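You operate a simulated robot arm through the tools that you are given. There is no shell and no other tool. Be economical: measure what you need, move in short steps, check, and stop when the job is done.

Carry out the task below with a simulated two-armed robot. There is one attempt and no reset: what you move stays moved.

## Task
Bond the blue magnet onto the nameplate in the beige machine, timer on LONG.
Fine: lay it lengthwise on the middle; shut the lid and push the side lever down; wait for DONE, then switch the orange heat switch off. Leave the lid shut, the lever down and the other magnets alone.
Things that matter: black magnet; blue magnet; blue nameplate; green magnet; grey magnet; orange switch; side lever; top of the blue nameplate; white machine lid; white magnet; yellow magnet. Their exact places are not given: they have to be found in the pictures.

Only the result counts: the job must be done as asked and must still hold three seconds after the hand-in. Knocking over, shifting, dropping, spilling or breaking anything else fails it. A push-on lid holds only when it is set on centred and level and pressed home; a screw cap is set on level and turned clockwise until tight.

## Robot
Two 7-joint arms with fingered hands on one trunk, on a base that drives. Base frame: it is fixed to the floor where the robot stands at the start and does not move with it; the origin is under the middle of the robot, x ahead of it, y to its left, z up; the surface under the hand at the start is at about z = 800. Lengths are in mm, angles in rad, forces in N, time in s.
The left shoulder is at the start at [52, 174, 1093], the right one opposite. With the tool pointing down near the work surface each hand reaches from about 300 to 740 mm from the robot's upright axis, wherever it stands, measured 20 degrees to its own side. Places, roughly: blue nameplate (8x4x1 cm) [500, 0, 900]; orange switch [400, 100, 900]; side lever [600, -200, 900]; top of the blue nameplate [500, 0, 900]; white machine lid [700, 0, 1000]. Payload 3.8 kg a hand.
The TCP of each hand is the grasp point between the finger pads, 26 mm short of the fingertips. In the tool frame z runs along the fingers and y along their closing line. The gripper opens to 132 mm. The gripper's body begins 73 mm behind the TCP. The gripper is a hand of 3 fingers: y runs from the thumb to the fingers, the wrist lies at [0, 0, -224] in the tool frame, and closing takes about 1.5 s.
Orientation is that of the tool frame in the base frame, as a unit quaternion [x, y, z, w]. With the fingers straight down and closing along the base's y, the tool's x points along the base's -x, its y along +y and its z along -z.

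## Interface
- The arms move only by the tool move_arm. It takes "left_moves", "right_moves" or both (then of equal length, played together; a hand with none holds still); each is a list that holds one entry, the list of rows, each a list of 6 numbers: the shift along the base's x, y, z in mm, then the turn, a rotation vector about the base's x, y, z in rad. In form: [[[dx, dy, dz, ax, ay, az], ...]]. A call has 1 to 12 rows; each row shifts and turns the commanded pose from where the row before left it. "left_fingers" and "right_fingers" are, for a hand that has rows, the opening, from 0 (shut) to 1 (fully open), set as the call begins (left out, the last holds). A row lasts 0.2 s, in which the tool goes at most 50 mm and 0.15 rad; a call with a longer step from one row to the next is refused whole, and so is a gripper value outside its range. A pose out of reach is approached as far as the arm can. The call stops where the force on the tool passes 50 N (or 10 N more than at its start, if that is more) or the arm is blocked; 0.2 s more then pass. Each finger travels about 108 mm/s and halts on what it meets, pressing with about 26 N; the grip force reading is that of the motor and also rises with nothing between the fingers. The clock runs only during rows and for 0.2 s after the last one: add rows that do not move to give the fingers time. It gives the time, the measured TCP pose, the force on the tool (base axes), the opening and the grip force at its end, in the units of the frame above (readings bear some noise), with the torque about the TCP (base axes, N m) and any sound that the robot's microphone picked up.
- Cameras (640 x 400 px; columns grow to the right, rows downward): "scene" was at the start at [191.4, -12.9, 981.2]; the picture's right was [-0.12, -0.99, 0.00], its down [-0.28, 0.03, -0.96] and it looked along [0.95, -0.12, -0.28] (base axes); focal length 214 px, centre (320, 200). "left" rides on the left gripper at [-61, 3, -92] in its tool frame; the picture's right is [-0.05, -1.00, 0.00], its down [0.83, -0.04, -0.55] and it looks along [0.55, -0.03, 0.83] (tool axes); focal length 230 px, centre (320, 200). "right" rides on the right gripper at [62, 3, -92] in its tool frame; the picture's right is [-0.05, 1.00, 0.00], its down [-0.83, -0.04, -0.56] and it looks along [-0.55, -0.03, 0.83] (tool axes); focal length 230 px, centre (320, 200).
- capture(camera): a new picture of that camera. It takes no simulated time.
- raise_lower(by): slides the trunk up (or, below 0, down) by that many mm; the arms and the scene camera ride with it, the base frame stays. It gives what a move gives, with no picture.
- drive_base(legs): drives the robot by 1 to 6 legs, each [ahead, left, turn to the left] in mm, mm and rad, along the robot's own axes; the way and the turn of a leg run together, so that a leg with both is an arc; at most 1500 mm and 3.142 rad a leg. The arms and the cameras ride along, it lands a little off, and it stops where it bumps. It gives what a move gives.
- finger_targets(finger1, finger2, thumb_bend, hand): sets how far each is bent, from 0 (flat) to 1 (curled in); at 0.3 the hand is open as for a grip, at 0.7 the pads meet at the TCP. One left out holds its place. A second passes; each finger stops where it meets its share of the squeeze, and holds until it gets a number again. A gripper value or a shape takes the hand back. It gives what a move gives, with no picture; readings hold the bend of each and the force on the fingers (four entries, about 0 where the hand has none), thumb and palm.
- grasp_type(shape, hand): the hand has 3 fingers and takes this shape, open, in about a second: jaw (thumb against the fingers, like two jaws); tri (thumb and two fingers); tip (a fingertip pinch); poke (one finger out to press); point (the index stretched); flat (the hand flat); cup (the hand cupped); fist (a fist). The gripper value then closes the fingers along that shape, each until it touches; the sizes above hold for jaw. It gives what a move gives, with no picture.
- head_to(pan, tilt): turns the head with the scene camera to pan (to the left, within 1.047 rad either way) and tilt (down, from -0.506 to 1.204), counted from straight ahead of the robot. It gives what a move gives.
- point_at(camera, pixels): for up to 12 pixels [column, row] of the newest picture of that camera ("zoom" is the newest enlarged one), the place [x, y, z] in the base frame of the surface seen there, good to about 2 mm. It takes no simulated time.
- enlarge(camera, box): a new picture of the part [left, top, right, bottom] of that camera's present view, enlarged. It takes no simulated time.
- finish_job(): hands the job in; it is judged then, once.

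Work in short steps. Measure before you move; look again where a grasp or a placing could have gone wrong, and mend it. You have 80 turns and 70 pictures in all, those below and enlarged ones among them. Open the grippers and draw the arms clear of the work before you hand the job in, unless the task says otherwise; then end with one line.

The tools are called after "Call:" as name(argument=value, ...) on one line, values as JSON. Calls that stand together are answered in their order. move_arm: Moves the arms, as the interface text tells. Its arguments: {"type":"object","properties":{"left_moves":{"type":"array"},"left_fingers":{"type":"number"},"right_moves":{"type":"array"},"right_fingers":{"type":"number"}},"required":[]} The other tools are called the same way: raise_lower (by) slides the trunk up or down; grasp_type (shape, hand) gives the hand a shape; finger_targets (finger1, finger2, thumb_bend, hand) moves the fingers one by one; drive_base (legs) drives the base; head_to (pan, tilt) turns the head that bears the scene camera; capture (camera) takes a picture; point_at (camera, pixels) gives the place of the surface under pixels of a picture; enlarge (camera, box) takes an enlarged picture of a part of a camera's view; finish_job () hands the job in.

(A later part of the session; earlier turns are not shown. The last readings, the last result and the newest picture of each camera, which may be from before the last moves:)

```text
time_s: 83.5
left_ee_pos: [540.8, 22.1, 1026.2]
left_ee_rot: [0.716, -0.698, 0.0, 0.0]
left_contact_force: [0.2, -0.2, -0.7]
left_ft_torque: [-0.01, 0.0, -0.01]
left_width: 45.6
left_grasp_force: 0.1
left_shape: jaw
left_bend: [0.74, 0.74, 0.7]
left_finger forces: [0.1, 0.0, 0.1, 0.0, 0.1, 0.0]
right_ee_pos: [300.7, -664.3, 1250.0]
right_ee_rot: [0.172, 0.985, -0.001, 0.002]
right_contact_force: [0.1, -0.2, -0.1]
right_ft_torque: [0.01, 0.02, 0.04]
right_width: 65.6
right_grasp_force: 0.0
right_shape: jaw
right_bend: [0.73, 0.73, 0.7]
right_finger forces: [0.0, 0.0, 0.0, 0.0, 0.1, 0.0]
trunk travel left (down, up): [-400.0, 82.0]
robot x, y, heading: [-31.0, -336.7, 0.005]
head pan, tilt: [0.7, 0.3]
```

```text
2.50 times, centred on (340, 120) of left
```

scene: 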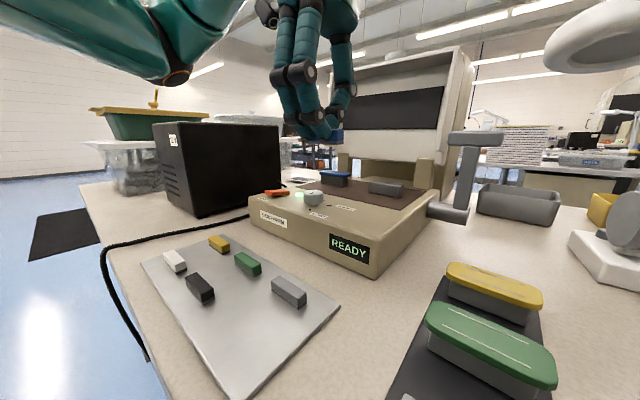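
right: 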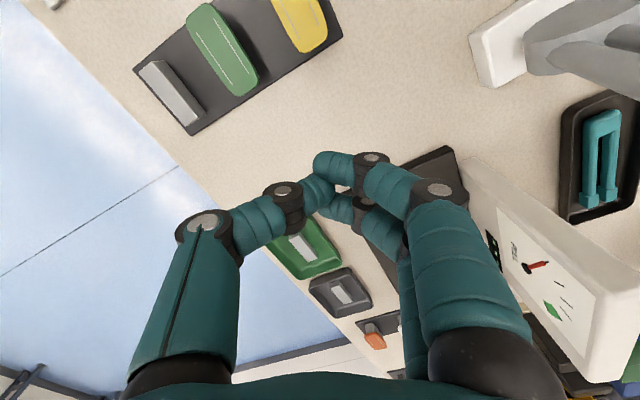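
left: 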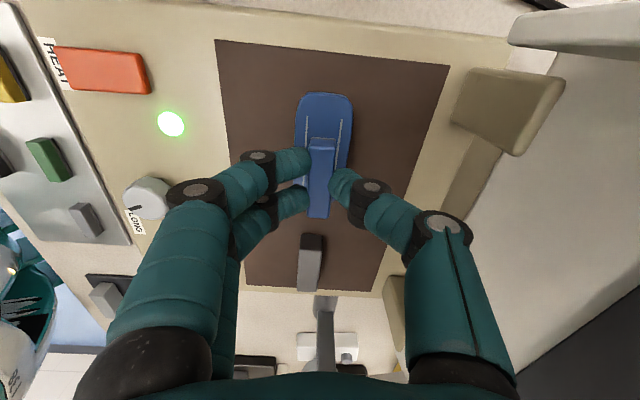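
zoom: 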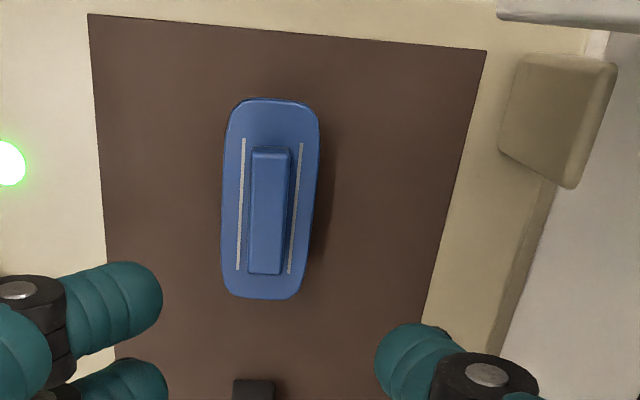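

Magnet is centred and lengthwise. I raise the left hand back and up, and look at the lid.

Call:
move_arm(left_moves=[[[-20, 0, 20, 0, 0, -0.05], [-20, 0, 20, 0, 0, -0.1], [-20, 0, 20, 0, 0, -0.1], [-20, 0, 20, 0, 0, -0.1], [-20, 0, 20, 0, 0, -0.1], [-20, 0, 20, 0, 0, -0.1], [-10, 0, 20, 0, 0, -0.1], [-10, 0, 20, 0, 0, -0.1], [0, 0, 0, 0, 0, -0.1], [0, 0, 0, 0, 0, -0.1]]])

Call:
head_to(pan=0.4, tilt=0.05)

Call:
capture(camera="scene")

Call:
capture(camera="left")

```text
time_s: 85.7
left_ee_pos: [398.2, 22.7, 1186.1]
left_ee_rot: [-0.318, 0.948, 0.0, -0.001]
left_contact_force: [0.3, 0.2, 0.1]
left_ft_torque: [0.02, 0.03, 0.01]
left_width: 46.1
left_grasp_force: 0.1
left_shape: jaw
left_bend: [0.74, 0.74, 0.7]
left_finger forces: [0.0, 0.1, 0.1, 0.1, 0.0, 0.0]
right_ee_pos: [300.4, -665.6, 1249.8]
right_ee_rot: [0.172, 0.985, -0.001, 0.003]
right_contact_force: [0.1, 0.5, -0.4]
right_ft_torque: [-0.03, 0.0, 0.0]
right_width: 65.4
right_grasp_force: 0.0
right_shape: jaw
right_bend: [0.73, 0.73, 0.7]
right_finger forces: [0.0, 0.1, 0.1, 0.0, 0.1, 0.0]
trunk travel left (down, up): [-400.0, 82.0]
robot x, y, heading: [-31.6, -335.7, 0.002]
head pan, tilt: [0.7, 0.3]
```

```text
time_s: 86.5
left_ee_pos: [399.9, 22.8, 1186.6]
left_ee_rot: [-0.318, 0.948, 0.001, 0.001]
left_contact_force: [-0.1, -0.4, -0.1]
left_ft_torque: [-0.02, -0.02, 0.01]
left_width: 45.6
left_grasp_force: 0.0
left_shape: jaw
left_bend: [0.74, 0.74, 0.7]
left_finger forces: [0.0, 0.0, 0.1, 0.1, 0.1, 0.0]
right_ee_pos: [300.9, -664.5, 1249.8]
right_ee_rot: [0.171, 0.985, -0.001, 0.002]
right_contact_force: [0.4, -0.6, 0.6]
right_ft_torque: [-0.01, 0.0, 0.01]
right_width: 65.3
right_grasp_force: 0.0
right_shape: jaw
right_bend: [0.73, 0.73, 0.7]
right_finger forces: [0.0, 0.1, 0.0, 0.0, 0.0, 0.1]
trunk travel left (down, up): [-400.0, 82.0]
robot x, y, heading: [-29.8, -331.7, 0.004]
head pan, tilt: [0.4, 0.051]
```

```text
27 pictures are left
```

scene: 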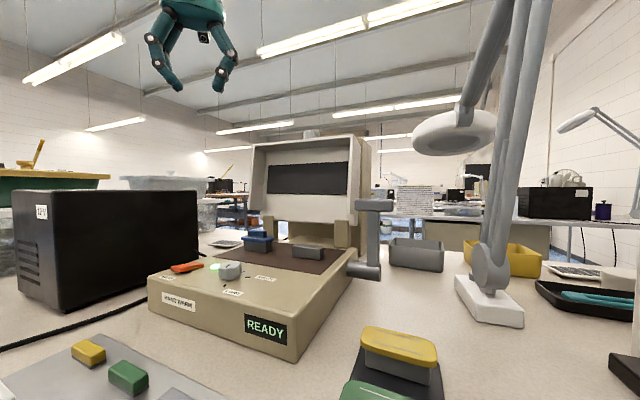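

```text
26 pictures are left
```

left: 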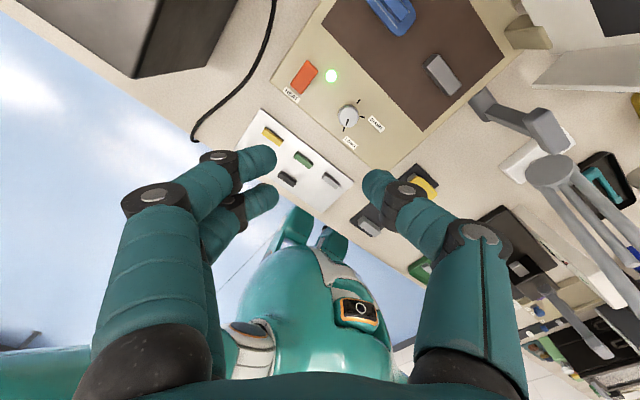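

Call:
enlarge(camera="scene", box=[220, 115, 420, 275])

Call:
point_at(camera="scene", pixels=[[256, 150], [258, 210], [320, 143], [362, 142], [366, 160], [369, 200], [310, 132], [310, 180], [300, 210], [375, 205], [360, 270], [448, 135]])

```text
2.50 times, centred on (320, 195) of scene
```

zoom: 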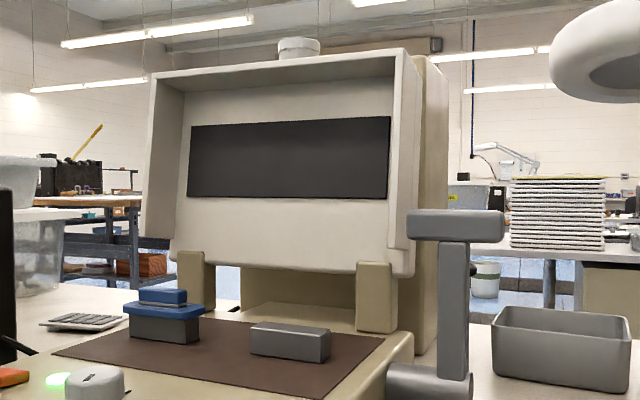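

```text
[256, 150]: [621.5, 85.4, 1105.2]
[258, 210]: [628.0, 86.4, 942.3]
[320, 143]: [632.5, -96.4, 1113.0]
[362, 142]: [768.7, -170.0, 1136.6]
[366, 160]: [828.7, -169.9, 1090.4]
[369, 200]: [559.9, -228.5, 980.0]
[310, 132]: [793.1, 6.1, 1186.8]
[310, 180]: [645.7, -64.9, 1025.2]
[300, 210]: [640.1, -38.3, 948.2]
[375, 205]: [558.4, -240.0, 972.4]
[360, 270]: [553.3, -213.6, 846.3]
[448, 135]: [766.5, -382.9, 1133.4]
```

The lid is a box standing upright (rim x≈622–628, z 930–1113, y 86…-160) with something beige behind it. I reposition left 150 mm and look at it from above with the left camera.

Call:
drive_base(legs=[[0, 150, 0]])

Call:
move_arm(left_moves=[[[13, -5, 12, 0, 0, 0.08], [13, -5, 12, 0, 0, 0.08], [13, -5, 12, 0, 0, 0.08], [13, -5, 12, 0, 0, 0.08], [13, -5, 12, 0, 0, 0.08], [13, -5, 12, 0, 0, 0.08], [13, -5, 12, 0, 0, 0.08], [13, -5, 12, 0, 0, 0.08], [13, -5, 12, 0, 0, 0.08], [13, -5, 12, 0, 0, 0.08], [13, 0, 12, 0, 0, 0.08], [0, 0, 0, 0, 0, 0]]])

Call:
capture(camera="left")

```text
time_s: 88.4
left_ee_pos: [398.8, 170.8, 1186.2]
left_ee_rot: [-0.318, 0.948, 0.0, -0.001]
left_contact_force: [0.3, 0.3, -0.1]
left_ft_torque: [-0.04, 0.04, -0.01]
left_width: 45.8
left_grasp_force: 0.0
left_shape: jaw
left_bend: [0.74, 0.74, 0.7]
left_finger forces: [0.0, 0.1, 0.0, 0.0, 0.0, 0.0]
right_ee_pos: [300.4, -514.4, 1249.9]
right_ee_rot: [0.172, 0.985, 0.001, 0.002]
right_contact_force: [-0.6, 0.0, -0.4]
right_ft_torque: [0.01, -0.03, 0.0]
right_width: 65.6
right_grasp_force: 0.1
right_shape: jaw
right_bend: [0.73, 0.73, 0.7]
right_finger forces: [0.1, 0.0, 0.0, 0.0, 0.1, 0.0]
trunk travel left (down, up): [-400.0, 82.0]
robot x, y, heading: [-28.5, -186.9, 0.005]
head pan, tilt: [0.4, 0.051]
```

```text
time_s: 91.0
left_ee_pos: [503.6, 131.9, 1284.0]
left_ee_rot: [-0.601, 0.799, 0.0, 0.0]
left_contact_force: [-1.0, 0.2, 0.4]
left_ft_torque: [0.0, 0.02, -0.04]
left_width: 45.7
left_grasp_force: 0.1
left_shape: jaw
left_bend: [0.74, 0.74, 0.7]
left_finger forces: [0.0, 0.0, 0.0, 0.0, 0.1, 0.1]
left hand out of reach, approached as far as the arm can: row 9, 10, 11
right_ee_pos: [301.3, -516.8, 1248.3]
right_ee_rot: [0.172, 0.985, 0.0, 0.001]
right_contact_force: [-0.2, 0.7, -0.5]
right_ft_torque: [0.0, 0.0, -0.01]
right_width: 65.6
right_grasp_force: 0.1
right_shape: jaw
right_bend: [0.73, 0.73, 0.7]
right_finger forces: [0.1, 0.1, 0.1, 0.1, 0.0, 0.1]
trunk travel left (down, up): [-400.0, 82.0]
robot x, y, heading: [-31.8, -186.6, 0.001]
head pan, tilt: [0.4, 0.051]
```

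```text
24 pictures are left
```

left: 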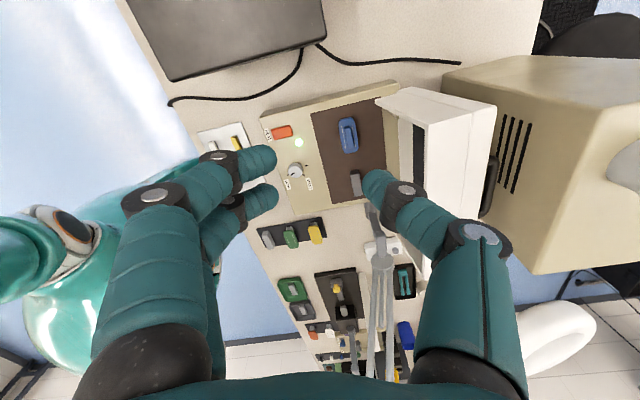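

There's a gap behind the lid before the beige box. I enlarge and measure it.

Call:
enlarge(camera="left", box=[360, 50, 560, 250])

Call:
point_at(camera="left", pixels=[[382, 100], [400, 90], [490, 107], [430, 122], [490, 150], [465, 115], [450, 92], [500, 110], [520, 130], [480, 200], [450, 200], [425, 200]])

```text
2.00 times, centred on (460, 150) of left
```

zoom: 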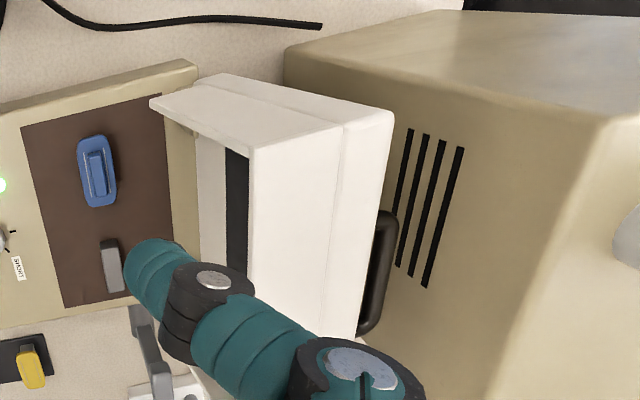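

```text
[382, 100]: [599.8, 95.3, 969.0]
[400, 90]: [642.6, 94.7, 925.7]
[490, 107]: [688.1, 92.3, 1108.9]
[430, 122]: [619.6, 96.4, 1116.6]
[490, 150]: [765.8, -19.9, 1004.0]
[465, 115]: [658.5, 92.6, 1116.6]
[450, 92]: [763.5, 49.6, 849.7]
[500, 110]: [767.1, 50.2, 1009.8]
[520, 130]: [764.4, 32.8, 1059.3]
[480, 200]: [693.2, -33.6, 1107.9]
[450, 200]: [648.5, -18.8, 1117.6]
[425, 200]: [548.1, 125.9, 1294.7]
```

Lid back is at x≈690, top z≈1116, beige box face at x≈765: a ~75 mm gap. I check where the table's front edge is before driving closer.

Call:
point_at(camera="left", pixels=[[152, 50], [168, 85], [180, 115], [190, 140], [125, 5], [245, 290], [260, 350]])

Call:
point_at(camera="zoom", pixels=[[385, 215], [385, 270], [365, 325], [335, 250], [380, 130], [345, 330]])

```text
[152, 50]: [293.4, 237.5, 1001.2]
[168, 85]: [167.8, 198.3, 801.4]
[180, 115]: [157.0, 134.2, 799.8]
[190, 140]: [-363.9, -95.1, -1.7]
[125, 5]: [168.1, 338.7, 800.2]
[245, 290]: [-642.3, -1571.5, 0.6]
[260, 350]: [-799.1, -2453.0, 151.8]
```

```text
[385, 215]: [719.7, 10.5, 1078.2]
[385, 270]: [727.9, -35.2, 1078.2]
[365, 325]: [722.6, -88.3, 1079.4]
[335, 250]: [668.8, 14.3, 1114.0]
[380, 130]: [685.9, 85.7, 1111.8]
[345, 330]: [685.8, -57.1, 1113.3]
```

Edge at x≈155, handle on the lid's back spans y 15…-95. I'll hook behind the lid at y≈60 with the left fingers closed and tilted forward. First: ahead 40, right 55, trunk up, and fingers shut with yaw to 0 and tilt.

Call:
raise_lower(by=80)

Call:
drive_base(legs=[[40, -55, 0]])

Call:
move_arm(left_moves=[[[0, 0, 0, 0, 0, -0.13], [0, 0, 0, 0, 0, -0.13], [0, 0, 0, 0, 0, -0.13], [0, 0, 0, 0, 0, -0.13], [0, 0, 0, 0, 0, -0.13], [0, 0, 0, 0, 0, -0.13], [0, 0, 0, 0, 0, -0.13], [0, 0, 0, 0, 0, -0.13], [0, 0, 0, 0, 0, -0.13], [0, 0, 0, 0, 0, -0.12], [0, 0, 0, 0, 0, 0]]], left_fingers=0.0)

```text
time_s: 92.2
left_ee_pos: [425.7, 131.6, 1455.1]
left_ee_rot: [-0.598, 0.796, -0.057, 0.076]
left_contact_force: [0.3, -1.1, -0.4]
left_ft_torque: [0.0, 0.05, 0.03]
left_width: 46.0
left_grasp_force: 0.1
left_shape: jaw
left_bend: [0.74, 0.74, 0.7]
left_finger forces: [0.0, 0.1, 0.0, 0.0, 0.1, 0.1]
right_ee_pos: [303.6, -516.4, 1326.8]
right_ee_rot: [0.172, 0.985, 0.0, 0.0]
right_contact_force: [0.1, 0.5, -0.2]
right_ft_torque: [0.01, 0.05, 0.01]
right_width: 65.6
right_grasp_force: 0.1
right_shape: jaw
right_bend: [0.73, 0.73, 0.7]
right_finger forces: [0.1, 0.1, 0.0, 0.0, 0.1, 0.1]
trunk travel left (down, up): [-480.0, 2.0]
robot x, y, heading: [-31.9, -189.8, 0.004]
head pan, tilt: [0.4, 0.051]
```

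```text
time_s: 93.4
left_ee_pos: [462.3, 78.2, 1458.2]
left_ee_rot: [-0.597, 0.796, -0.058, 0.077]
left_contact_force: [0.2, -0.4, -0.5]
left_ft_torque: [0.02, 0.0, -0.02]
left_width: 45.6
left_grasp_force: 0.2
left_shape: jaw
left_bend: [0.74, 0.74, 0.7]
left_finger forces: [0.0, 0.1, 0.0, 0.1, 0.0, 0.0]
right_ee_pos: [338.4, -569.1, 1329.2]
right_ee_rot: [0.171, 0.985, 0.0, 0.002]
right_contact_force: [0.6, -0.3, 0.5]
right_ft_torque: [-0.01, -0.03, 0.0]
right_width: 65.1
right_grasp_force: 0.1
right_shape: jaw
right_bend: [0.73, 0.73, 0.7]
right_finger forces: [0.1, 0.0, 0.2, 0.1, 0.0, 0.0]
trunk travel left (down, up): [-480.0, 2.0]
robot x, y, heading: [8.9, -242.6, 0.004]
head pan, tilt: [0.4, 0.051]
```

```text
time_s: 95.8
left_ee_pos: [413.7, 66.2, 1437.6]
left_ee_rot: [0.003, 0.995, -0.094, 0.028]
left_contact_force: [-0.4, -0.4, -1.0]
left_ft_torque: [0.02, 0.04, 0.01]
left_width: 0.1
left_grasp_force: 25.9
left_shape: jaw
left_bend: [0.64, 0.64, 0.67]
left_finger forces: [0.0, 0.1, 0.0, 0.1, 0.0, 0.1]
left hand out of reach, approached as far as the arm can: row 3, 4, 5, 6, 7, 8, 9, 10
right_ee_pos: [338.3, -571.6, 1329.7]
right_ee_rot: [0.172, 0.985, 0.001, 0.003]
right_contact_force: [-0.3, 0.8, -0.8]
right_ft_torque: [0.0, 0.04, -0.01]
right_width: 65.3
right_grasp_force: 0.1
right_shape: jaw
right_bend: [0.73, 0.73, 0.7]
right_finger forces: [0.1, 0.0, 0.0, 0.0, 0.0, 0.1]
trunk travel left (down, up): [-480.0, 2.0]
robot x, y, heading: [5.9, -241.3, 0.0]
head pan, tilt: [0.4, 0.051]
```

The arm is too stretched upward; I go down and level the hand, then forward with tilt.

Call:
move_arm(left_moves=[[[0, 0, -40, 0.048, 0, 0], [0, 0, -40, 0.048, 0, 0], [0, 0, -40, 0.048, 0, 0], [5, 0, -40, 0.046, -0.04, 0], [20, 0, -6, 0, -0.04, 0], [20, 0, -6, 0, -0.04, 0], [20, 0, -6, 0, -0.04, 0], [20, 0, -6, 0, -0.04, 0], [20, 0, 0, 0, -0.04, 0], [20, 0, 0, 0, -0.04, 0], [20, 0, 0, 0, -0.04, 0], [0, 0, 0, 0, 0, 0]]])

Call:
capture(camera="scene")

```text
time_s: 98.4
left_ee_pos: [561.0, 67.1, 1254.3]
left_ee_rot: [0.005, 0.982, 0.003, 0.186]
left_contact_force: [-0.1, 0.0, -0.1]
left_ft_torque: [-0.01, 0.01, 0.01]
left_width: 0.1
left_grasp_force: 25.5
left_shape: jaw
left_bend: [0.64, 0.64, 0.67]
left_finger forces: [0.1, 0.0, 0.1, 0.1, 0.0, 0.0]
right_ee_pos: [338.7, -570.5, 1329.9]
right_ee_rot: [0.171, 0.985, 0.001, 0.002]
right_contact_force: [-0.4, -0.3, 0.3]
right_ft_torque: [0.01, -0.02, 0.01]
right_width: 65.2
right_grasp_force: 0.1
right_shape: jaw
right_bend: [0.73, 0.73, 0.7]
right_finger forces: [0.1, 0.1, 0.0, 0.0, 0.0, 0.0]
trunk travel left (down, up): [-480.0, 2.0]
robot x, y, heading: [9.1, -239.3, 0.004]
head pan, tilt: [0.4, 0.051]
```

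```text
22 pictures are left
```

scene: 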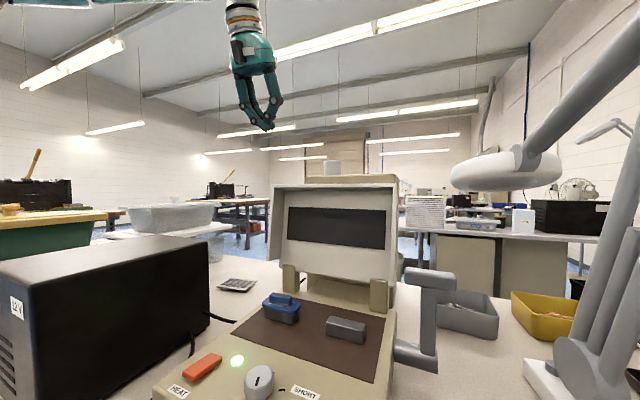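

Good. I advance over the lid top to x≈725, z≈1185 (tips ≈45 mm above the lid).

Call:
move_arm(left_moves=[[[18, -1, -7, 0, 0, 0], [18, -1, -7, 0, 0, 0], [18, -1, -7, 0, 0, 0], [18, -1, -7, 0, 0, 0], [18, -1, -7, 0, 0, 0], [18, -1, -7, 0, 0, 0], [18, 0, -7, 0, 0, 0], [18, 0, -7, 0, 0, 0], [20, 0, -7, 0, 0, 0], [0, 0, 0, 0, 0, 0]]])

Call:
capture(camera="scene")

```text
time_s: 100.6
left_ee_pos: [704.3, 58.7, 1182.8]
left_ee_rot: [0.005, 0.983, 0.002, 0.185]
left_contact_force: [0.3, -0.4, 1.2]
left_ft_torque: [0.01, 0.0, 0.01]
left_width: 0.0
left_grasp_force: 26.4
left_shape: jaw
left_bend: [0.64, 0.64, 0.67]
left_finger forces: [0.0, 0.0, 0.0, 0.1, 0.0, 0.0]
left hand out of reach, approached as far as the arm can: row 8, 9
right_ee_pos: [339.0, -570.5, 1330.1]
right_ee_rot: [0.172, 0.985, 0.001, 0.003]
right_contact_force: [0.0, 0.6, -0.7]
right_ft_torque: [-0.04, 0.01, -0.04]
right_width: 65.4
right_grasp_force: 0.0
right_shape: jaw
right_bend: [0.73, 0.73, 0.7]
right_finger forces: [0.0, 0.1, 0.0, 0.0, 0.1, 0.0]
trunk travel left (down, up): [-480.0, 2.0]
robot x, y, heading: [5.8, -243.8, 0.003]
head pan, tilt: [0.4, 0.051]
```

```text
21 pictures are left
```

scene: 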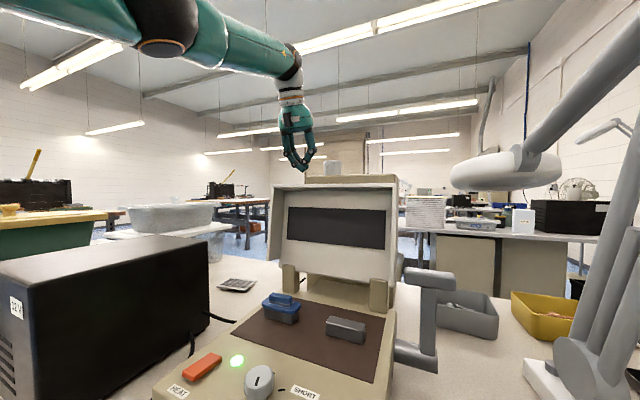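

Reach limit at x=704 at this height; descending a little frees reach. I go down to z≈1148 (tips still above the lid), then forward.

Call:
move_arm(left_moves=[[[0, 0, -12, 0, 0, 0], [0, 0, -12, 0, 0, 0], [0, 0, -8, 0, 0, 0], [8, 0, 0, 0, 0, 0], [8, 0, 0, 0, 0, 0], [8, 0, 0, 0, 0, 0], [0, 0, 0, 0, 0, 0]]])

```text
time_s: 102.2
left_ee_pos: [712.9, 58.3, 1149.1]
left_ee_rot: [0.005, 0.983, 0.002, 0.186]
left_contact_force: [0.6, -0.2, 0.0]
left_ft_torque: [0.0, -0.01, 0.0]
left_width: 0.1
left_grasp_force: 26.1
left_shape: jaw
left_bend: [0.64, 0.64, 0.67]
left_finger forces: [0.0, 0.0, 0.1, 0.1, 0.0, 0.1]
left hand out of reach, approached as far as the arm can: row 5, 6
right_ee_pos: [339.1, -570.2, 1329.1]
right_ee_rot: [0.171, 0.985, 0.0, 0.003]
right_contact_force: [0.0, 0.1, 0.0]
right_ft_torque: [-0.01, 0.0, -0.01]
right_width: 65.2
right_grasp_force: 0.0
right_shape: jaw
right_bend: [0.73, 0.73, 0.7]
right_finger forces: [0.1, 0.0, 0.0, 0.0, 0.0, 0.1]
trunk travel left (down, up): [-480.0, 2.0]
robot x, y, heading: [9.5, -242.3, 0.004]
head pan, tilt: [0.4, 0.051]
```

I need ~18 mm more; drive ahead 18.

Call:
drive_base(legs=[[18, 0, 0]])

Call:
capture(camera="left")

```text
time_s: 103.0
left_ee_pos: [727.6, 58.3, 1152.9]
left_ee_rot: [0.005, 0.982, 0.002, 0.186]
left_contact_force: [-1.3, -0.6, 0.6]
left_ft_torque: [0.01, 0.0, 0.01]
left_width: 0.0
left_grasp_force: 26.2
left_shape: jaw
left_bend: [0.64, 0.64, 0.67]
left_finger forces: [0.0, 0.1, 0.0, 0.0, 0.1, 0.0]
right_ee_pos: [353.8, -570.8, 1331.9]
right_ee_rot: [0.171, 0.985, 0.0, 0.005]
right_contact_force: [-0.6, -0.1, -0.4]
right_ft_torque: [-0.02, -0.02, 0.0]
right_width: 65.5
right_grasp_force: 0.1
right_shape: jaw
right_bend: [0.73, 0.73, 0.7]
right_finger forces: [0.0, 0.2, 0.0, 0.1, 0.0, 0.0]
trunk travel left (down, up): [-480.0, 2.0]
robot x, y, heading: [24.1, -242.8, 0.004]
head pan, tilt: [0.4, 0.051]
```

```text
20 pictures are left
```

left: 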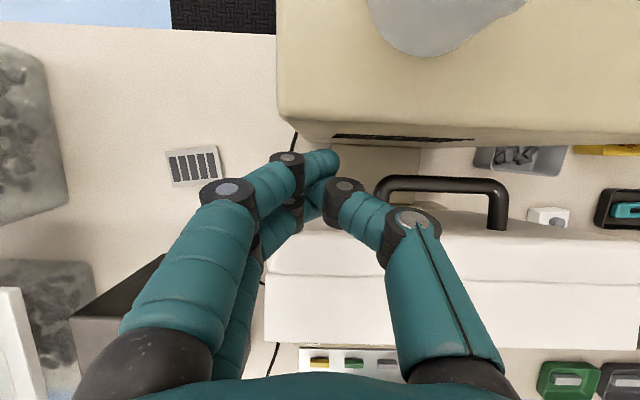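

Fingers are in line with the gap, left of the handle. I shift +5 in y and descend to z≈1108.

Call:
move_arm(left_moves=[[[0, 5, 0, 0, 0, 0], [0, 0, -9, 0, 0, 0], [0, 0, -9, 0, 0, 0], [0, 0, -9, 0, 0, 0], [0, 0, -9, 0, 0, 0], [0, 0, -9, 0, 0, 0], [0, 0, 0, 0, 0, 0]]])

Call:
capture(camera="left")

```text
time_s: 104.5
left_ee_pos: [729.4, 64.5, 1104.1]
left_ee_rot: [0.005, 0.983, 0.002, 0.185]
left_contact_force: [-0.1, -0.6, 0.4]
left_ft_torque: [0.02, -0.02, -0.01]
left_width: 0.0
left_grasp_force: 26.5
left_shape: jaw
left_bend: [0.64, 0.64, 0.67]
left_finger forces: [0.0, 0.1, 0.1, 0.0, 0.1, 0.0]
right_ee_pos: [355.7, -569.9, 1329.4]
right_ee_rot: [0.171, 0.985, 0.0, 0.003]
right_contact_force: [-0.5, -0.5, 0.9]
right_ft_torque: [0.01, 0.06, 0.02]
right_width: 65.6
right_grasp_force: 0.0
right_shape: jaw
right_bend: [0.73, 0.73, 0.7]
right_finger forces: [0.1, 0.0, 0.1, 0.0, 0.0, 0.0]
trunk travel left (down, up): [-480.0, 2.0]
robot x, y, heading: [25.1, -241.4, 0.003]
head pan, tilt: [0.4, 0.051]
```

```text
19 pictures are left
```

left: 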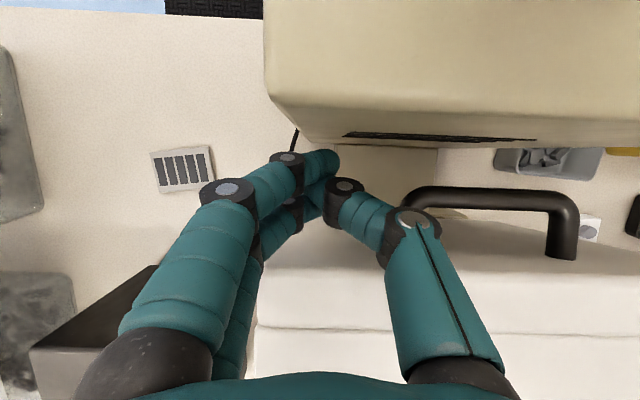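

Fingers are behind the lid. I pull it forward in a slow arc.

Call:
move_arm(left_moves=[[[-10, 0, 0, 0, 0, 0], [-10, 0, 1, 0, 0, 0], [-10, 0, 2, 0, 0, 0], [-10, 0, 2, 0, 0, 0], [-10, 0, 2, 0, 0, 0], [-10, 0, 1, 0, 0, 0], [-10, 0, 0, 0, 0, 0], [0, 0, 0, 0, 0, 0]]])

Call:
capture(camera="scene")

```text
time_s: 106.3
left_ee_pos: [661.3, 62.1, 1112.7]
left_ee_rot: [0.004, 0.983, 0.003, 0.186]
left_contact_force: [-0.1, 0.0, -0.4]
left_ft_torque: [-0.02, 0.0, 0.01]
left_width: 0.0
left_grasp_force: 26.2
left_shape: jaw
left_bend: [0.64, 0.64, 0.67]
left_finger forces: [0.1, 0.0, 0.0, 0.0, 0.1, 0.1]
right_ee_pos: [356.7, -570.5, 1330.0]
right_ee_rot: [0.173, 0.985, 0.0, 0.004]
right_contact_force: [-0.3, -1.0, -0.2]
right_ft_torque: [0.01, -0.01, 0.04]
right_width: 65.1
right_grasp_force: 0.0
right_shape: jaw
right_bend: [0.73, 0.73, 0.7]
right_finger forces: [0.1, 0.1, 0.0, 0.0, 0.1, 0.0]
trunk travel left (down, up): [-480.0, 2.0]
robot x, y, heading: [27.3, -241.3, 0.008]
head pan, tilt: [0.4, 0.051]
```

```text
18 pictures are left
```

scene: 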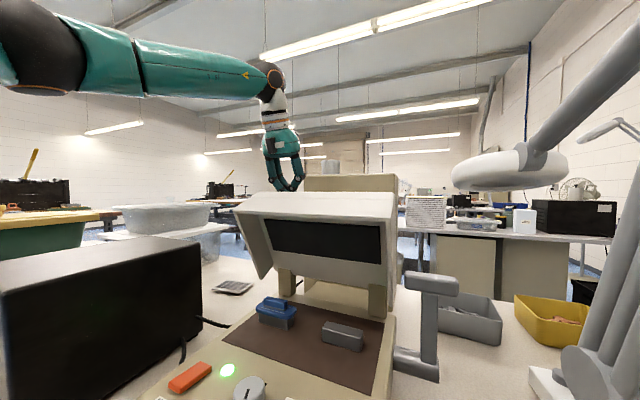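

The lid tilts forward smoothly and holds. I continue along the arc.

Call:
move_arm(left_moves=[[[-12, 0, -2, 0, 0, 0], [-12, 0, -3, 0, 0, 0], [-12, 0, -4, 0, 0, 0], [-12, 0, -5, 0, 0, 0], [-12, 0, -6, 0, 0, 0], [-12, 0, -7, 0, 0, 0], [-12, 0, -8, 0, 0, 0], [0, 0, 0, 0, 0, 0]]])

Call:
capture(camera="scene")

```text
time_s: 108.2
left_ee_pos: [576.8, 64.0, 1077.8]
left_ee_rot: [0.005, 0.982, 0.002, 0.186]
left_contact_force: [-0.7, 1.0, 0.9]
left_ft_torque: [-0.05, -0.02, 0.02]
left_width: 0.0
left_grasp_force: 25.5
left_shape: jaw
left_bend: [0.64, 0.64, 0.67]
left_finger forces: [0.1, 0.0, 0.0, 0.0, 0.0, 0.0]
right_ee_pos: [357.1, -570.4, 1330.3]
right_ee_rot: [0.172, 0.985, 0.001, 0.003]
right_contact_force: [-0.8, 0.6, -0.3]
right_ft_torque: [-0.01, -0.02, 0.01]
right_width: 65.5
right_grasp_force: 0.0
right_shape: jaw
right_bend: [0.73, 0.73, 0.7]
right_finger forces: [0.0, 0.0, 0.0, 0.0, 0.1, 0.1]
trunk travel left (down, up): [-480.0, 2.0]
robot x, y, heading: [26.0, -242.3, 0.005]
head pan, tilt: [0.4, 0.051]
```

```text
17 pictures are left
```

scene: 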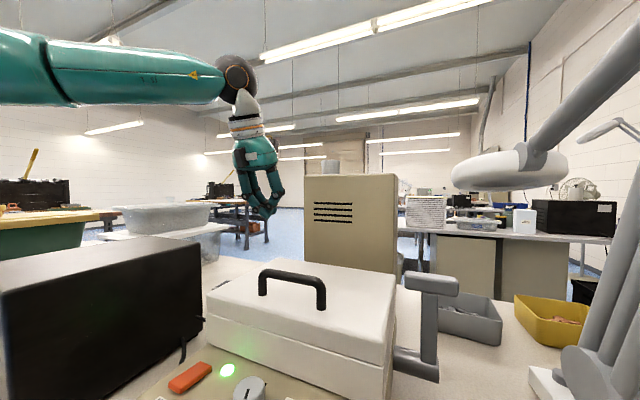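

The lid went shut. I lift the left hand, lower the trunk, and drive left so the right hand can work the lever.

Call:
move_arm(left_moves=[[[0, 0, 20, 0, 0, 0], [-10, 0, 25, 0, 0.06, 0], [-20, 0, 25, 0, 0.06, 0], [-20, 0, 25, 0, 0.06, 0], [-20, 0, 25, 0, 0.06, 0], [-20, 0, 25, 0, 0.06, 0], [-20, 0, 25, 0, 0.07, 0], [-20, 0, 25, 0, 0, 0], [-20, 0, 0, 0, 0, 0]]])

Call:
raise_lower(by=-80)

Call:
drive_base(legs=[[-50, 0, 0], [0, 265, 0]])

Call:
head_to(pan=-0.25, tilt=0.3)

Call:
capture(camera="scene")

```text
time_s: 110.2
left_ee_pos: [425.5, 62.7, 1273.0]
left_ee_rot: [0.005, 1.0, 0.001, 0.002]
left_contact_force: [-0.5, 0.8, 0.5]
left_ft_torque: [-0.01, 0.01, -0.01]
left_width: 0.0
left_grasp_force: 26.3
left_shape: jaw
left_bend: [0.64, 0.64, 0.67]
left_finger forces: [0.1, 0.0, 0.0, 0.1, 0.0, 0.1]
right_ee_pos: [356.2, -570.0, 1329.8]
right_ee_rot: [0.172, 0.985, 0.0, 0.003]
right_contact_force: [-0.6, 0.6, -0.3]
right_ft_torque: [0.0, 0.01, -0.01]
right_width: 65.7
right_grasp_force: 0.0
right_shape: jaw
right_bend: [0.73, 0.73, 0.7]
right_finger forces: [0.0, 0.0, 0.1, 0.0, 0.0, 0.1]
trunk travel left (down, up): [-480.0, 2.0]
robot x, y, heading: [26.1, -242.0, 0.003]
head pan, tilt: [0.4, 0.051]
```

```text
time_s: 111.3
left_ee_pos: [424.8, 63.3, 1192.8]
left_ee_rot: [0.005, 1.0, 0.001, 0.001]
left_contact_force: [-0.1, -0.2, -0.3]
left_ft_torque: [0.01, -0.02, 0.0]
left_width: 0.0
left_grasp_force: 26.1
left_shape: jaw
left_bend: [0.64, 0.64, 0.67]
left_finger forces: [0.0, 0.0, 0.0, 0.0, 0.0, 0.0]
right_ee_pos: [355.7, -570.2, 1249.9]
right_ee_rot: [0.172, 0.985, 0.0, 0.004]
right_contact_force: [-0.8, 0.3, 0.4]
right_ft_torque: [-0.01, 0.0, 0.01]
right_width: 65.3
right_grasp_force: 0.2
right_shape: jaw
right_bend: [0.73, 0.73, 0.7]
right_finger forces: [0.1, 0.0, 0.0, 0.1, 0.1, 0.0]
trunk travel left (down, up): [-400.0, 82.0]
robot x, y, heading: [26.7, -241.9, 0.009]
head pan, tilt: [0.4, 0.051]
```

```text
time_s: 114.8
left_ee_pos: [377.0, 331.7, 1192.7]
left_ee_rot: [0.006, 1.0, 0.001, 0.002]
left_contact_force: [-0.1, 0.0, 0.1]
left_ft_torque: [-0.03, -0.01, -0.01]
left_width: 0.0
left_grasp_force: 25.9
left_shape: jaw
left_bend: [0.64, 0.64, 0.67]
left_finger forces: [0.0, 0.0, 0.0, 0.1, 0.0, 0.0]
right_ee_pos: [305.4, -301.8, 1250.5]
right_ee_rot: [0.174, 0.985, 0.001, 0.003]
right_contact_force: [0.4, 0.5, 0.5]
right_ft_torque: [-0.02, 0.03, 0.01]
right_width: 65.2
right_grasp_force: 0.0
right_shape: jaw
right_bend: [0.73, 0.73, 0.7]
right_finger forces: [0.1, 0.0, 0.0, 0.0, 0.1, 0.0]
trunk travel left (down, up): [-400.0, 82.0]
robot x, y, heading: [-30.3, 24.6, -0.003]
head pan, tilt: [0.4, 0.051]
```

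```text
time_s: 115.8
left_ee_pos: [376.6, 331.8, 1192.7]
left_ee_rot: [0.006, 1.0, 0.001, 0.002]
left_contact_force: [-0.3, -0.3, -0.6]
left_ft_torque: [0.0, 0.02, 0.0]
left_width: 0.0
left_grasp_force: 25.5
left_shape: jaw
left_bend: [0.64, 0.64, 0.67]
left_finger forces: [0.1, 0.0, 0.0, 0.0, 0.0, 0.0]
right_ee_pos: [303.8, -301.3, 1248.7]
right_ee_rot: [0.173, 0.985, 0.001, 0.003]
right_contact_force: [0.6, 0.2, -0.1]
right_ft_torque: [0.0, 0.0, -0.02]
right_width: 65.5
right_grasp_force: 0.1
right_shape: jaw
right_bend: [0.73, 0.73, 0.7]
right_finger forces: [0.0, 0.0, 0.1, 0.0, 0.0, 0.1]
trunk travel left (down, up): [-400.0, 82.0]
robot x, y, heading: [-26.7, 30.6, 0.001]
head pan, tilt: [-0.25, 0.3]
```

```text
16 pictures are left
```

scene: 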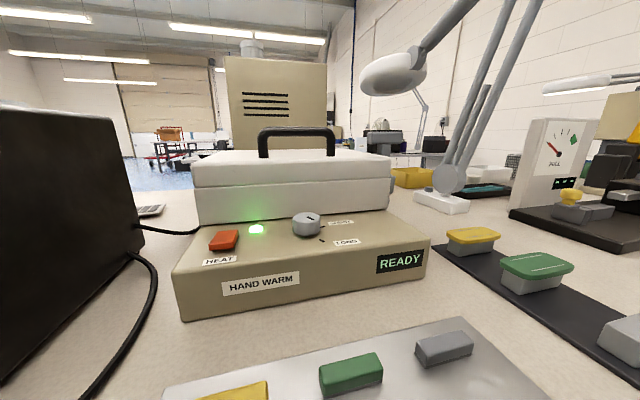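

The lever still stands (handle at (378,140), behind the lid's corner). I drive 50 mm more left and bring the right hand, closed, above and behind the lever.

Call:
drive_base(legs=[[0, 50, 0]])

Call:
move_arm(right_moves=[[[25, 1, -13, 0, 0, 0.028], [25, 1, -13, 0, 0, 0.028], [25, 1, -13, 0, 0, 0.028], [25, 1, -13, 0, 0, 0.028], [25, 1, -13, 0, 0, 0.028], [25, 1, -13, 0, 0, 0.028], [25, 1, -13, 0, 0, 0.028], [25, 1, -13, 0, 0, 0.028], [25, 1, -13, 0, 0, 0.028], [25, 0, -13, 0, 0, 0.028], [25, 0, -13, 0, 0, 0.028], [25, 0, -13, 0, 0, 0.028]]], right_fingers=0.0)

Call:
capture(camera="right")

```text
time_s: 117.0
left_ee_pos: [375.7, 381.0, 1193.1]
left_ee_rot: [0.006, 1.0, 0.002, 0.002]
left_contact_force: [0.3, 1.2, -0.3]
left_ft_torque: [0.01, 0.02, -0.04]
left_width: 0.2
left_grasp_force: 26.4
left_shape: jaw
left_bend: [0.64, 0.64, 0.67]
left_finger forces: [0.0, 0.0, 0.0, 0.1, 0.0, 0.1]
right_ee_pos: [305.2, -252.3, 1249.1]
right_ee_rot: [0.173, 0.985, 0.0, 0.003]
right_contact_force: [0.5, -0.5, 1.2]
right_ft_torque: [0.01, -0.01, -0.01]
right_width: 65.4
right_grasp_force: 0.1
right_shape: jaw
right_bend: [0.73, 0.73, 0.7]
right_finger forces: [0.0, 0.0, 0.0, 0.0, 0.1, 0.1]
trunk travel left (down, up): [-400.0, 82.0]
robot x, y, heading: [-27.2, 74.8, 0.003]
head pan, tilt: [-0.25, 0.3]
```

```text
time_s: 119.6
left_ee_pos: [376.5, 381.9, 1192.7]
left_ee_rot: [0.007, 1.0, 0.002, 0.002]
left_contact_force: [-0.1, 0.3, -0.7]
left_ft_torque: [-0.01, -0.01, 0.01]
left_width: 0.0
left_grasp_force: 26.1
left_shape: jaw
left_bend: [0.64, 0.64, 0.67]
left_finger forces: [0.1, 0.1, 0.0, 0.0, 0.0, 0.0]
right_ee_pos: [536.4, -276.7, 1094.6]
right_ee_rot: [0.012, 1.0, 0.0, 0.003]
right_contact_force: [0.2, 0.4, -0.1]
right_ft_torque: [-0.01, 0.02, -0.01]
right_width: 0.1
right_grasp_force: 25.7
right_shape: jaw
right_bend: [0.64, 0.64, 0.67]
right_finger forces: [0.0, 0.0, 0.1, 0.0, 0.0, 0.1]
right hand out of reach, approached as far as the arm can: row 9, 10, 11, 12
trunk travel left (down, up): [-400.0, 82.0]
robot x, y, heading: [-24.8, 72.3, 0.001]
head pan, tilt: [-0.25, 0.3]
```

```text
15 pictures are left
```

right: 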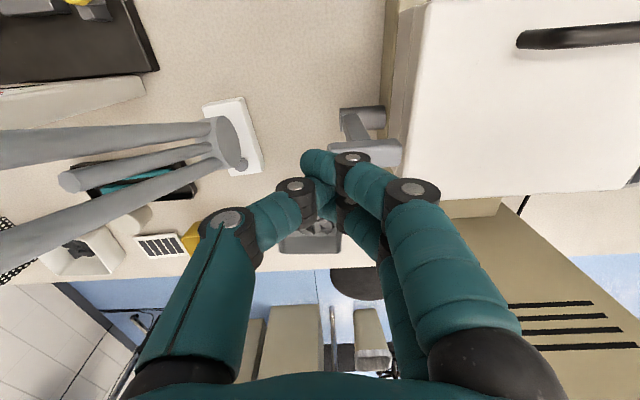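

Reach limit here; I measure the lever handle from this view and drive 50 mm ahead.

Call:
point_at(camera="right", pixels=[[335, 150], [395, 150], [380, 142], [380, 160], [360, 125], [365, 110], [320, 225], [400, 100], [405, 190]])

Call:
drive_base(legs=[[50, 0, 0]])

```text
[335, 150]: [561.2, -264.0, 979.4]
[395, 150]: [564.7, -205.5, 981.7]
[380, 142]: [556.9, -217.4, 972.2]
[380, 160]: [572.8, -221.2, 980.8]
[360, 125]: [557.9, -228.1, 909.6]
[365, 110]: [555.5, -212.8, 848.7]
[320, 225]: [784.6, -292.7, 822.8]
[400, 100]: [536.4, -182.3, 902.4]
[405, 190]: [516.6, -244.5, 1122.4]
```

```text
time_s: 120.5
left_ee_pos: [426.2, 380.1, 1192.6]
left_ee_rot: [0.007, 1.0, 0.002, 0.002]
left_contact_force: [0.5, -0.4, -0.4]
left_ft_torque: [-0.02, 0.03, 0.01]
left_width: 0.2
left_grasp_force: 26.0
left_shape: jaw
left_bend: [0.64, 0.64, 0.67]
left_finger forces: [0.0, 0.1, 0.0, 0.0, 0.0, 0.0]
right_ee_pos: [586.1, -275.1, 1094.7]
right_ee_rot: [0.011, 1.0, 0.0, 0.002]
right_contact_force: [0.1, 0.1, -0.6]
right_ft_torque: [-0.01, 0.01, 0.0]
right_width: 0.0
right_grasp_force: 26.0
right_shape: jaw
right_bend: [0.64, 0.64, 0.67]
right_finger forces: [0.0, 0.0, 0.0, 0.0, 0.0, 0.0]
trunk travel left (down, up): [-400.0, 82.0]
robot x, y, heading: [26.2, 77.4, -0.005]
head pan, tilt: [-0.25, 0.3]
```

Handle spans x 555–573, y −264…−205, top z 981. I lower to 1030, advance to x≈612, y≈−238, then lower to z≈985 behind the handle.

Call:
move_arm(right_moves=[[[0, 0, -20, 0, 0, 0], [0, 0, -20, 0, 0, 0], [0, 0, -22, 0, 0, 0], [9, 12, 0, 0, 0, 0], [9, 12, 0, 0, 0, 0], [9, 12, 0, 0, 0, 0], [0, 0, 0, 0, 0, 0]]])

```text
time_s: 122.1
left_ee_pos: [426.3, 381.8, 1193.0]
left_ee_rot: [0.007, 1.0, 0.002, 0.001]
left_contact_force: [0.7, -0.1, -0.3]
left_ft_torque: [0.0, 0.03, -0.03]
left_width: 0.0
left_grasp_force: 26.9
left_shape: jaw
left_bend: [0.64, 0.64, 0.67]
left_finger forces: [0.0, 0.1, 0.0, 0.0, 0.0, 0.1]
right_ee_pos: [597.9, -262.2, 1034.7]
right_ee_rot: [0.011, 1.0, 0.001, 0.003]
right_contact_force: [-0.6, 0.4, -0.1]
right_ft_torque: [-0.01, 0.04, -0.01]
right_width: 0.1
right_grasp_force: 25.7
right_shape: jaw
right_bend: [0.64, 0.64, 0.67]
right_finger forces: [0.0, 0.0, 0.1, 0.0, 0.1, 0.0]
right hand out of reach, approached as far as the arm can: row 5, 6
trunk travel left (down, up): [-400.0, 82.0]
robot x, y, heading: [23.1, 78.0, -0.001]
head pan, tilt: [-0.25, 0.3]
```

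I tilt the hand forward 0.3 rad to gain reach.

Call:
move_arm(right_moves=[[[6, 5, 0, 0, -0.1, 0], [8, 6, 0, 0, -0.1, 0], [8, 6, 0, 0, -0.1, 0], [4, 2, 0, 0, -0.05, 0], [0, 0, 0, 0, 0, 0]]])

Call:
capture(camera="right")

```text
time_s: 123.3
left_ee_pos: [426.7, 379.9, 1192.6]
left_ee_rot: [0.006, 1.0, 0.001, 0.002]
left_contact_force: [-0.8, -0.5, 0.4]
left_ft_torque: [0.0, 0.01, 0.0]
left_width: 0.0
left_grasp_force: 25.8
left_shape: jaw
left_bend: [0.64, 0.64, 0.67]
left_finger forces: [0.0, 0.0, 0.0, 0.1, 0.0, 0.0]
right_ee_pos: [623.6, -243.7, 1033.3]
right_ee_rot: [0.011, 0.984, 0.004, 0.177]
right_contact_force: [-0.3, 0.1, -1.3]
right_ft_torque: [-0.02, 0.01, 0.02]
right_width: 0.0
right_grasp_force: 26.0
right_shape: jaw
right_bend: [0.64, 0.64, 0.67]
right_finger forces: [0.0, 0.1, 0.0, 0.1, 0.1, 0.1]
trunk travel left (down, up): [-400.0, 82.0]
robot x, y, heading: [26.3, 80.1, -0.005]
head pan, tilt: [-0.25, 0.3]
```

```text
14 pictures are left
```

right: 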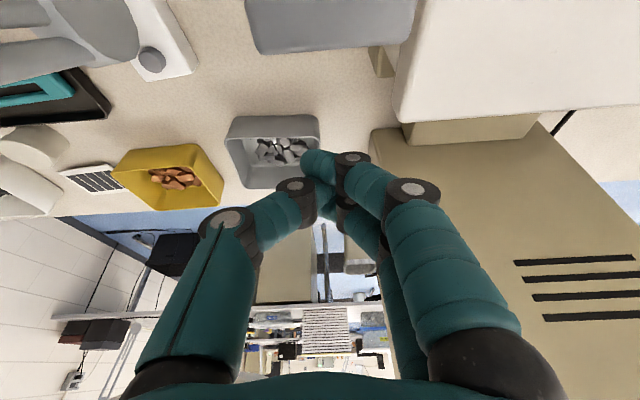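

Positioned behind the handle (handle at top of the view). I descend 52 mm and pull toward −x slowly.

Call:
move_arm(right_moves=[[[0, 0, -13, 0, 0, 0], [0, 0, -13, 0, 0, 0], [0, 0, -13, 0, 0, 0], [0, 0, -13, 0, 0, 0], [-8, 0, 0, 0, 0, 0], [-8, 0, 0, 0, 0, 0], [-8, 0, 0, 0, 0, 0], [-8, 0, 0, 0, 0, 0], [-8, 0, 0, 0, 0, 0], [-8, 0, 0, 0, 0, 0], [-8, 0, 0, 0, 0, 0]]])

Call:
capture(camera="right")

```text
time_s: 125.7
left_ee_pos: [425.5, 380.8, 1193.3]
left_ee_rot: [0.007, 1.0, 0.002, 0.002]
left_contact_force: [0.0, 0.0, -0.6]
left_ft_torque: [0.02, 0.02, -0.02]
left_width: 0.1
left_grasp_force: 25.5
left_shape: jaw
left_bend: [0.64, 0.64, 0.67]
left_finger forces: [0.0, 0.1, 0.1, 0.0, 0.1, 0.0]
right_ee_pos: [568.7, -243.8, 981.5]
right_ee_rot: [0.011, 0.984, 0.003, 0.176]
right_contact_force: [0.7, 0.4, -0.2]
right_ft_torque: [-0.03, 0.0, 0.0]
right_width: 0.1
right_grasp_force: 26.0
right_shape: jaw
right_bend: [0.64, 0.64, 0.67]
right_finger forces: [0.8, 0.0, 0.0, 0.0, 0.1, 0.0]
trunk travel left (down, up): [-400.0, 82.0]
robot x, y, heading: [24.1, 77.6, 0.002]
head pan, tilt: [-0.25, 0.3]
```

```text
13 pictures are left
```

right: 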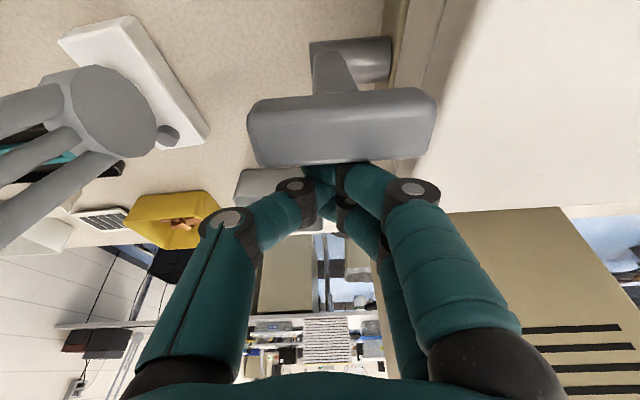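

The fingers touch the handle's back. I pull on along the arc.

Call:
move_arm(right_moves=[[[-10, 0, 0, 0, 0, 0], [-10, 0, 0, 0, 0, 0], [-10, 0, 0, 0, 0, 0], [-10, 0, -3, 0, 0, 0], [0, 0, 0, 0, 0, 0]]])

Call:
capture(camera="right")

```text
time_s: 126.9
left_ee_pos: [425.2, 381.6, 1193.4]
left_ee_rot: [0.006, 1.0, 0.001, 0.002]
left_contact_force: [0.1, -1.1, 0.3]
left_ft_torque: [0.02, -0.03, -0.06]
left_width: 0.1
left_grasp_force: 26.4
left_shape: jaw
left_bend: [0.64, 0.64, 0.67]
left_finger forces: [0.1, 0.1, 0.0, 0.1, 0.1, 0.0]
right_ee_pos: [529.1, -244.9, 979.7]
right_ee_rot: [0.011, 0.984, 0.003, 0.177]
right_contact_force: [1.5, 0.2, -0.3]
right_ft_torque: [0.02, -0.04, 0.02]
right_width: 0.0
right_grasp_force: 25.9
right_shape: jaw
right_bend: [0.64, 0.64, 0.67]
right_finger forces: [0.1, 0.0, 0.0, 0.0, 0.0, 0.0]
trunk travel left (down, up): [-400.0, 82.0]
robot x, y, heading: [20.8, 78.1, -0.001]
head pan, tilt: [-0.25, 0.3]
```

```text
12 pictures are left
```

right: 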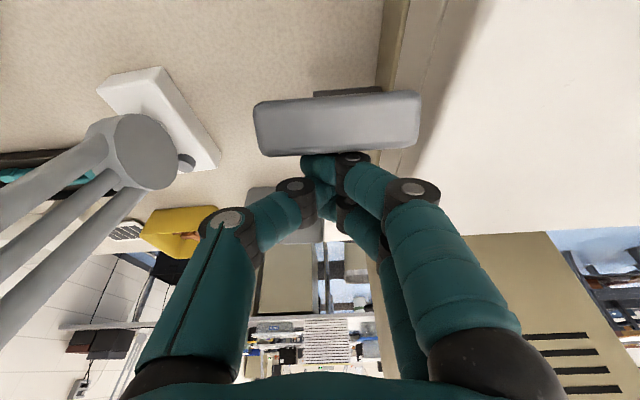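

Lever follows with little force. I continue down the arc to ~50°.

Call:
move_arm(right_moves=[[[-10, 0, -4, 0, 0, 0], [-10, 0, -5, 0, 0, 0], [-10, 0, -6, 0, 0, 0], [-10, 0, -7, 0, 0, 0], [-10, 0, -9, 0, 0, 0], [-10, 0, -10, 0, 0, 0], [0, 0, 0, 0, 0, 0]]])

Call:
capture(camera="right")

```text
time_s: 128.5
left_ee_pos: [426.0, 382.0, 1193.7]
left_ee_rot: [0.006, 1.0, 0.002, 0.002]
left_contact_force: [0.0, -0.6, -0.3]
left_ft_torque: [0.01, -0.01, -0.02]
left_width: 0.0
left_grasp_force: 26.1
left_shape: jaw
left_bend: [0.64, 0.64, 0.67]
left_finger forces: [0.1, 0.0, 0.1, 0.1, 0.0, 0.1]
right_ee_pos: [467.0, -244.7, 938.1]
right_ee_rot: [0.011, 0.984, 0.002, 0.176]
right_contact_force: [-0.2, 0.4, -0.2]
right_ft_torque: [-0.04, 0.0, 0.03]
right_width: 0.0
right_grasp_force: 25.8
right_shape: jaw
right_bend: [0.64, 0.64, 0.67]
right_finger forces: [0.0, 0.1, 0.1, 0.0, 0.0, 0.0]
trunk travel left (down, up): [-400.0, 82.0]
robot x, y, heading: [25.5, 81.7, 0.002]
head pan, tilt: [-0.25, 0.3]
```

```text
11 pictures are left
```

right: 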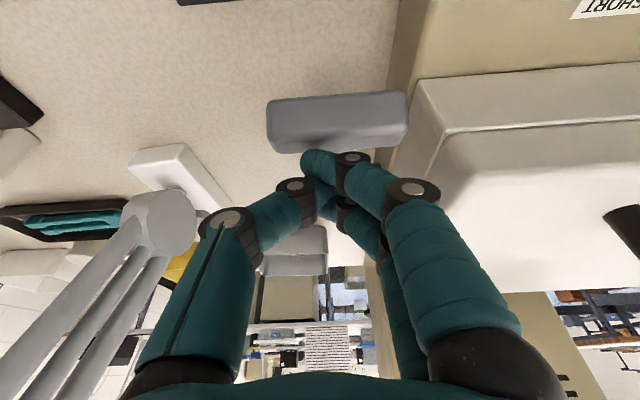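

I measure the bar's present position.

Call:
point_at(camera="right", pixels=[[335, 108], [335, 135], [280, 125], [395, 115]])

Call:
move_arm(right_moves=[[[0, 0, 15, 0, 0, 0], [0, 0, 20, 0, 0, 0], [0, 0, 15, 0, 0, 0], [0, 0, 0, 0, 0, 0]]])

Call:
capture(camera="right")

Call:
point_at(camera="right", pixels=[[335, 115], [335, 130], [335, 145], [290, 130]])

```text
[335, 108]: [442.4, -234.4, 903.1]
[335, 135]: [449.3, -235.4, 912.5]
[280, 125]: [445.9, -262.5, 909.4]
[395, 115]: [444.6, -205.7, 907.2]
```

```text
time_s: 129.5
left_ee_pos: [425.0, 381.5, 1193.5]
left_ee_rot: [0.007, 1.0, 0.002, 0.001]
left_contact_force: [-0.3, 0.1, 0.7]
left_ft_torque: [-0.02, 0.03, -0.01]
left_width: 0.2
left_grasp_force: 25.8
left_shape: jaw
left_bend: [0.64, 0.64, 0.67]
left_finger forces: [0.0, 0.1, 0.1, 0.0, 0.0, 0.0]
right_ee_pos: [468.8, -244.2, 989.6]
right_ee_rot: [0.01, 0.984, 0.004, 0.177]
right_contact_force: [0.1, 1.2, -0.3]
right_ft_torque: [-0.02, 0.0, -0.01]
right_width: 0.1
right_grasp_force: 26.1
right_shape: jaw
right_bend: [0.64, 0.64, 0.67]
right_finger forces: [0.0, 0.0, 0.0, 0.0, 0.0, 0.1]
trunk travel left (down, up): [-400.0, 82.0]
robot x, y, heading: [23.8, 75.5, 0.002]
head pan, tilt: [-0.25, 0.3]
```

```text
10 pictures are left
```

right: 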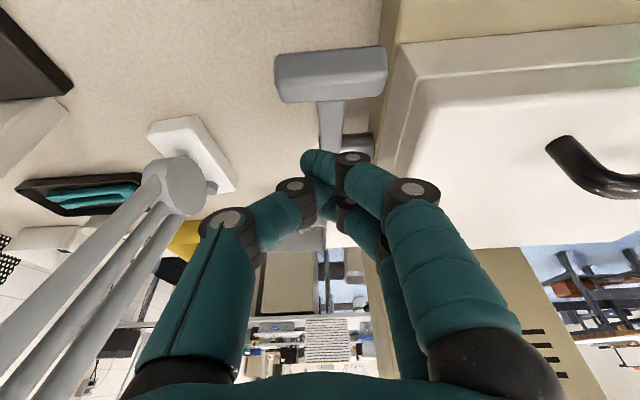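

```text
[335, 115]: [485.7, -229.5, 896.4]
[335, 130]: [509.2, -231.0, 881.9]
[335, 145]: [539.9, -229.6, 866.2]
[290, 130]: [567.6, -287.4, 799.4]
```

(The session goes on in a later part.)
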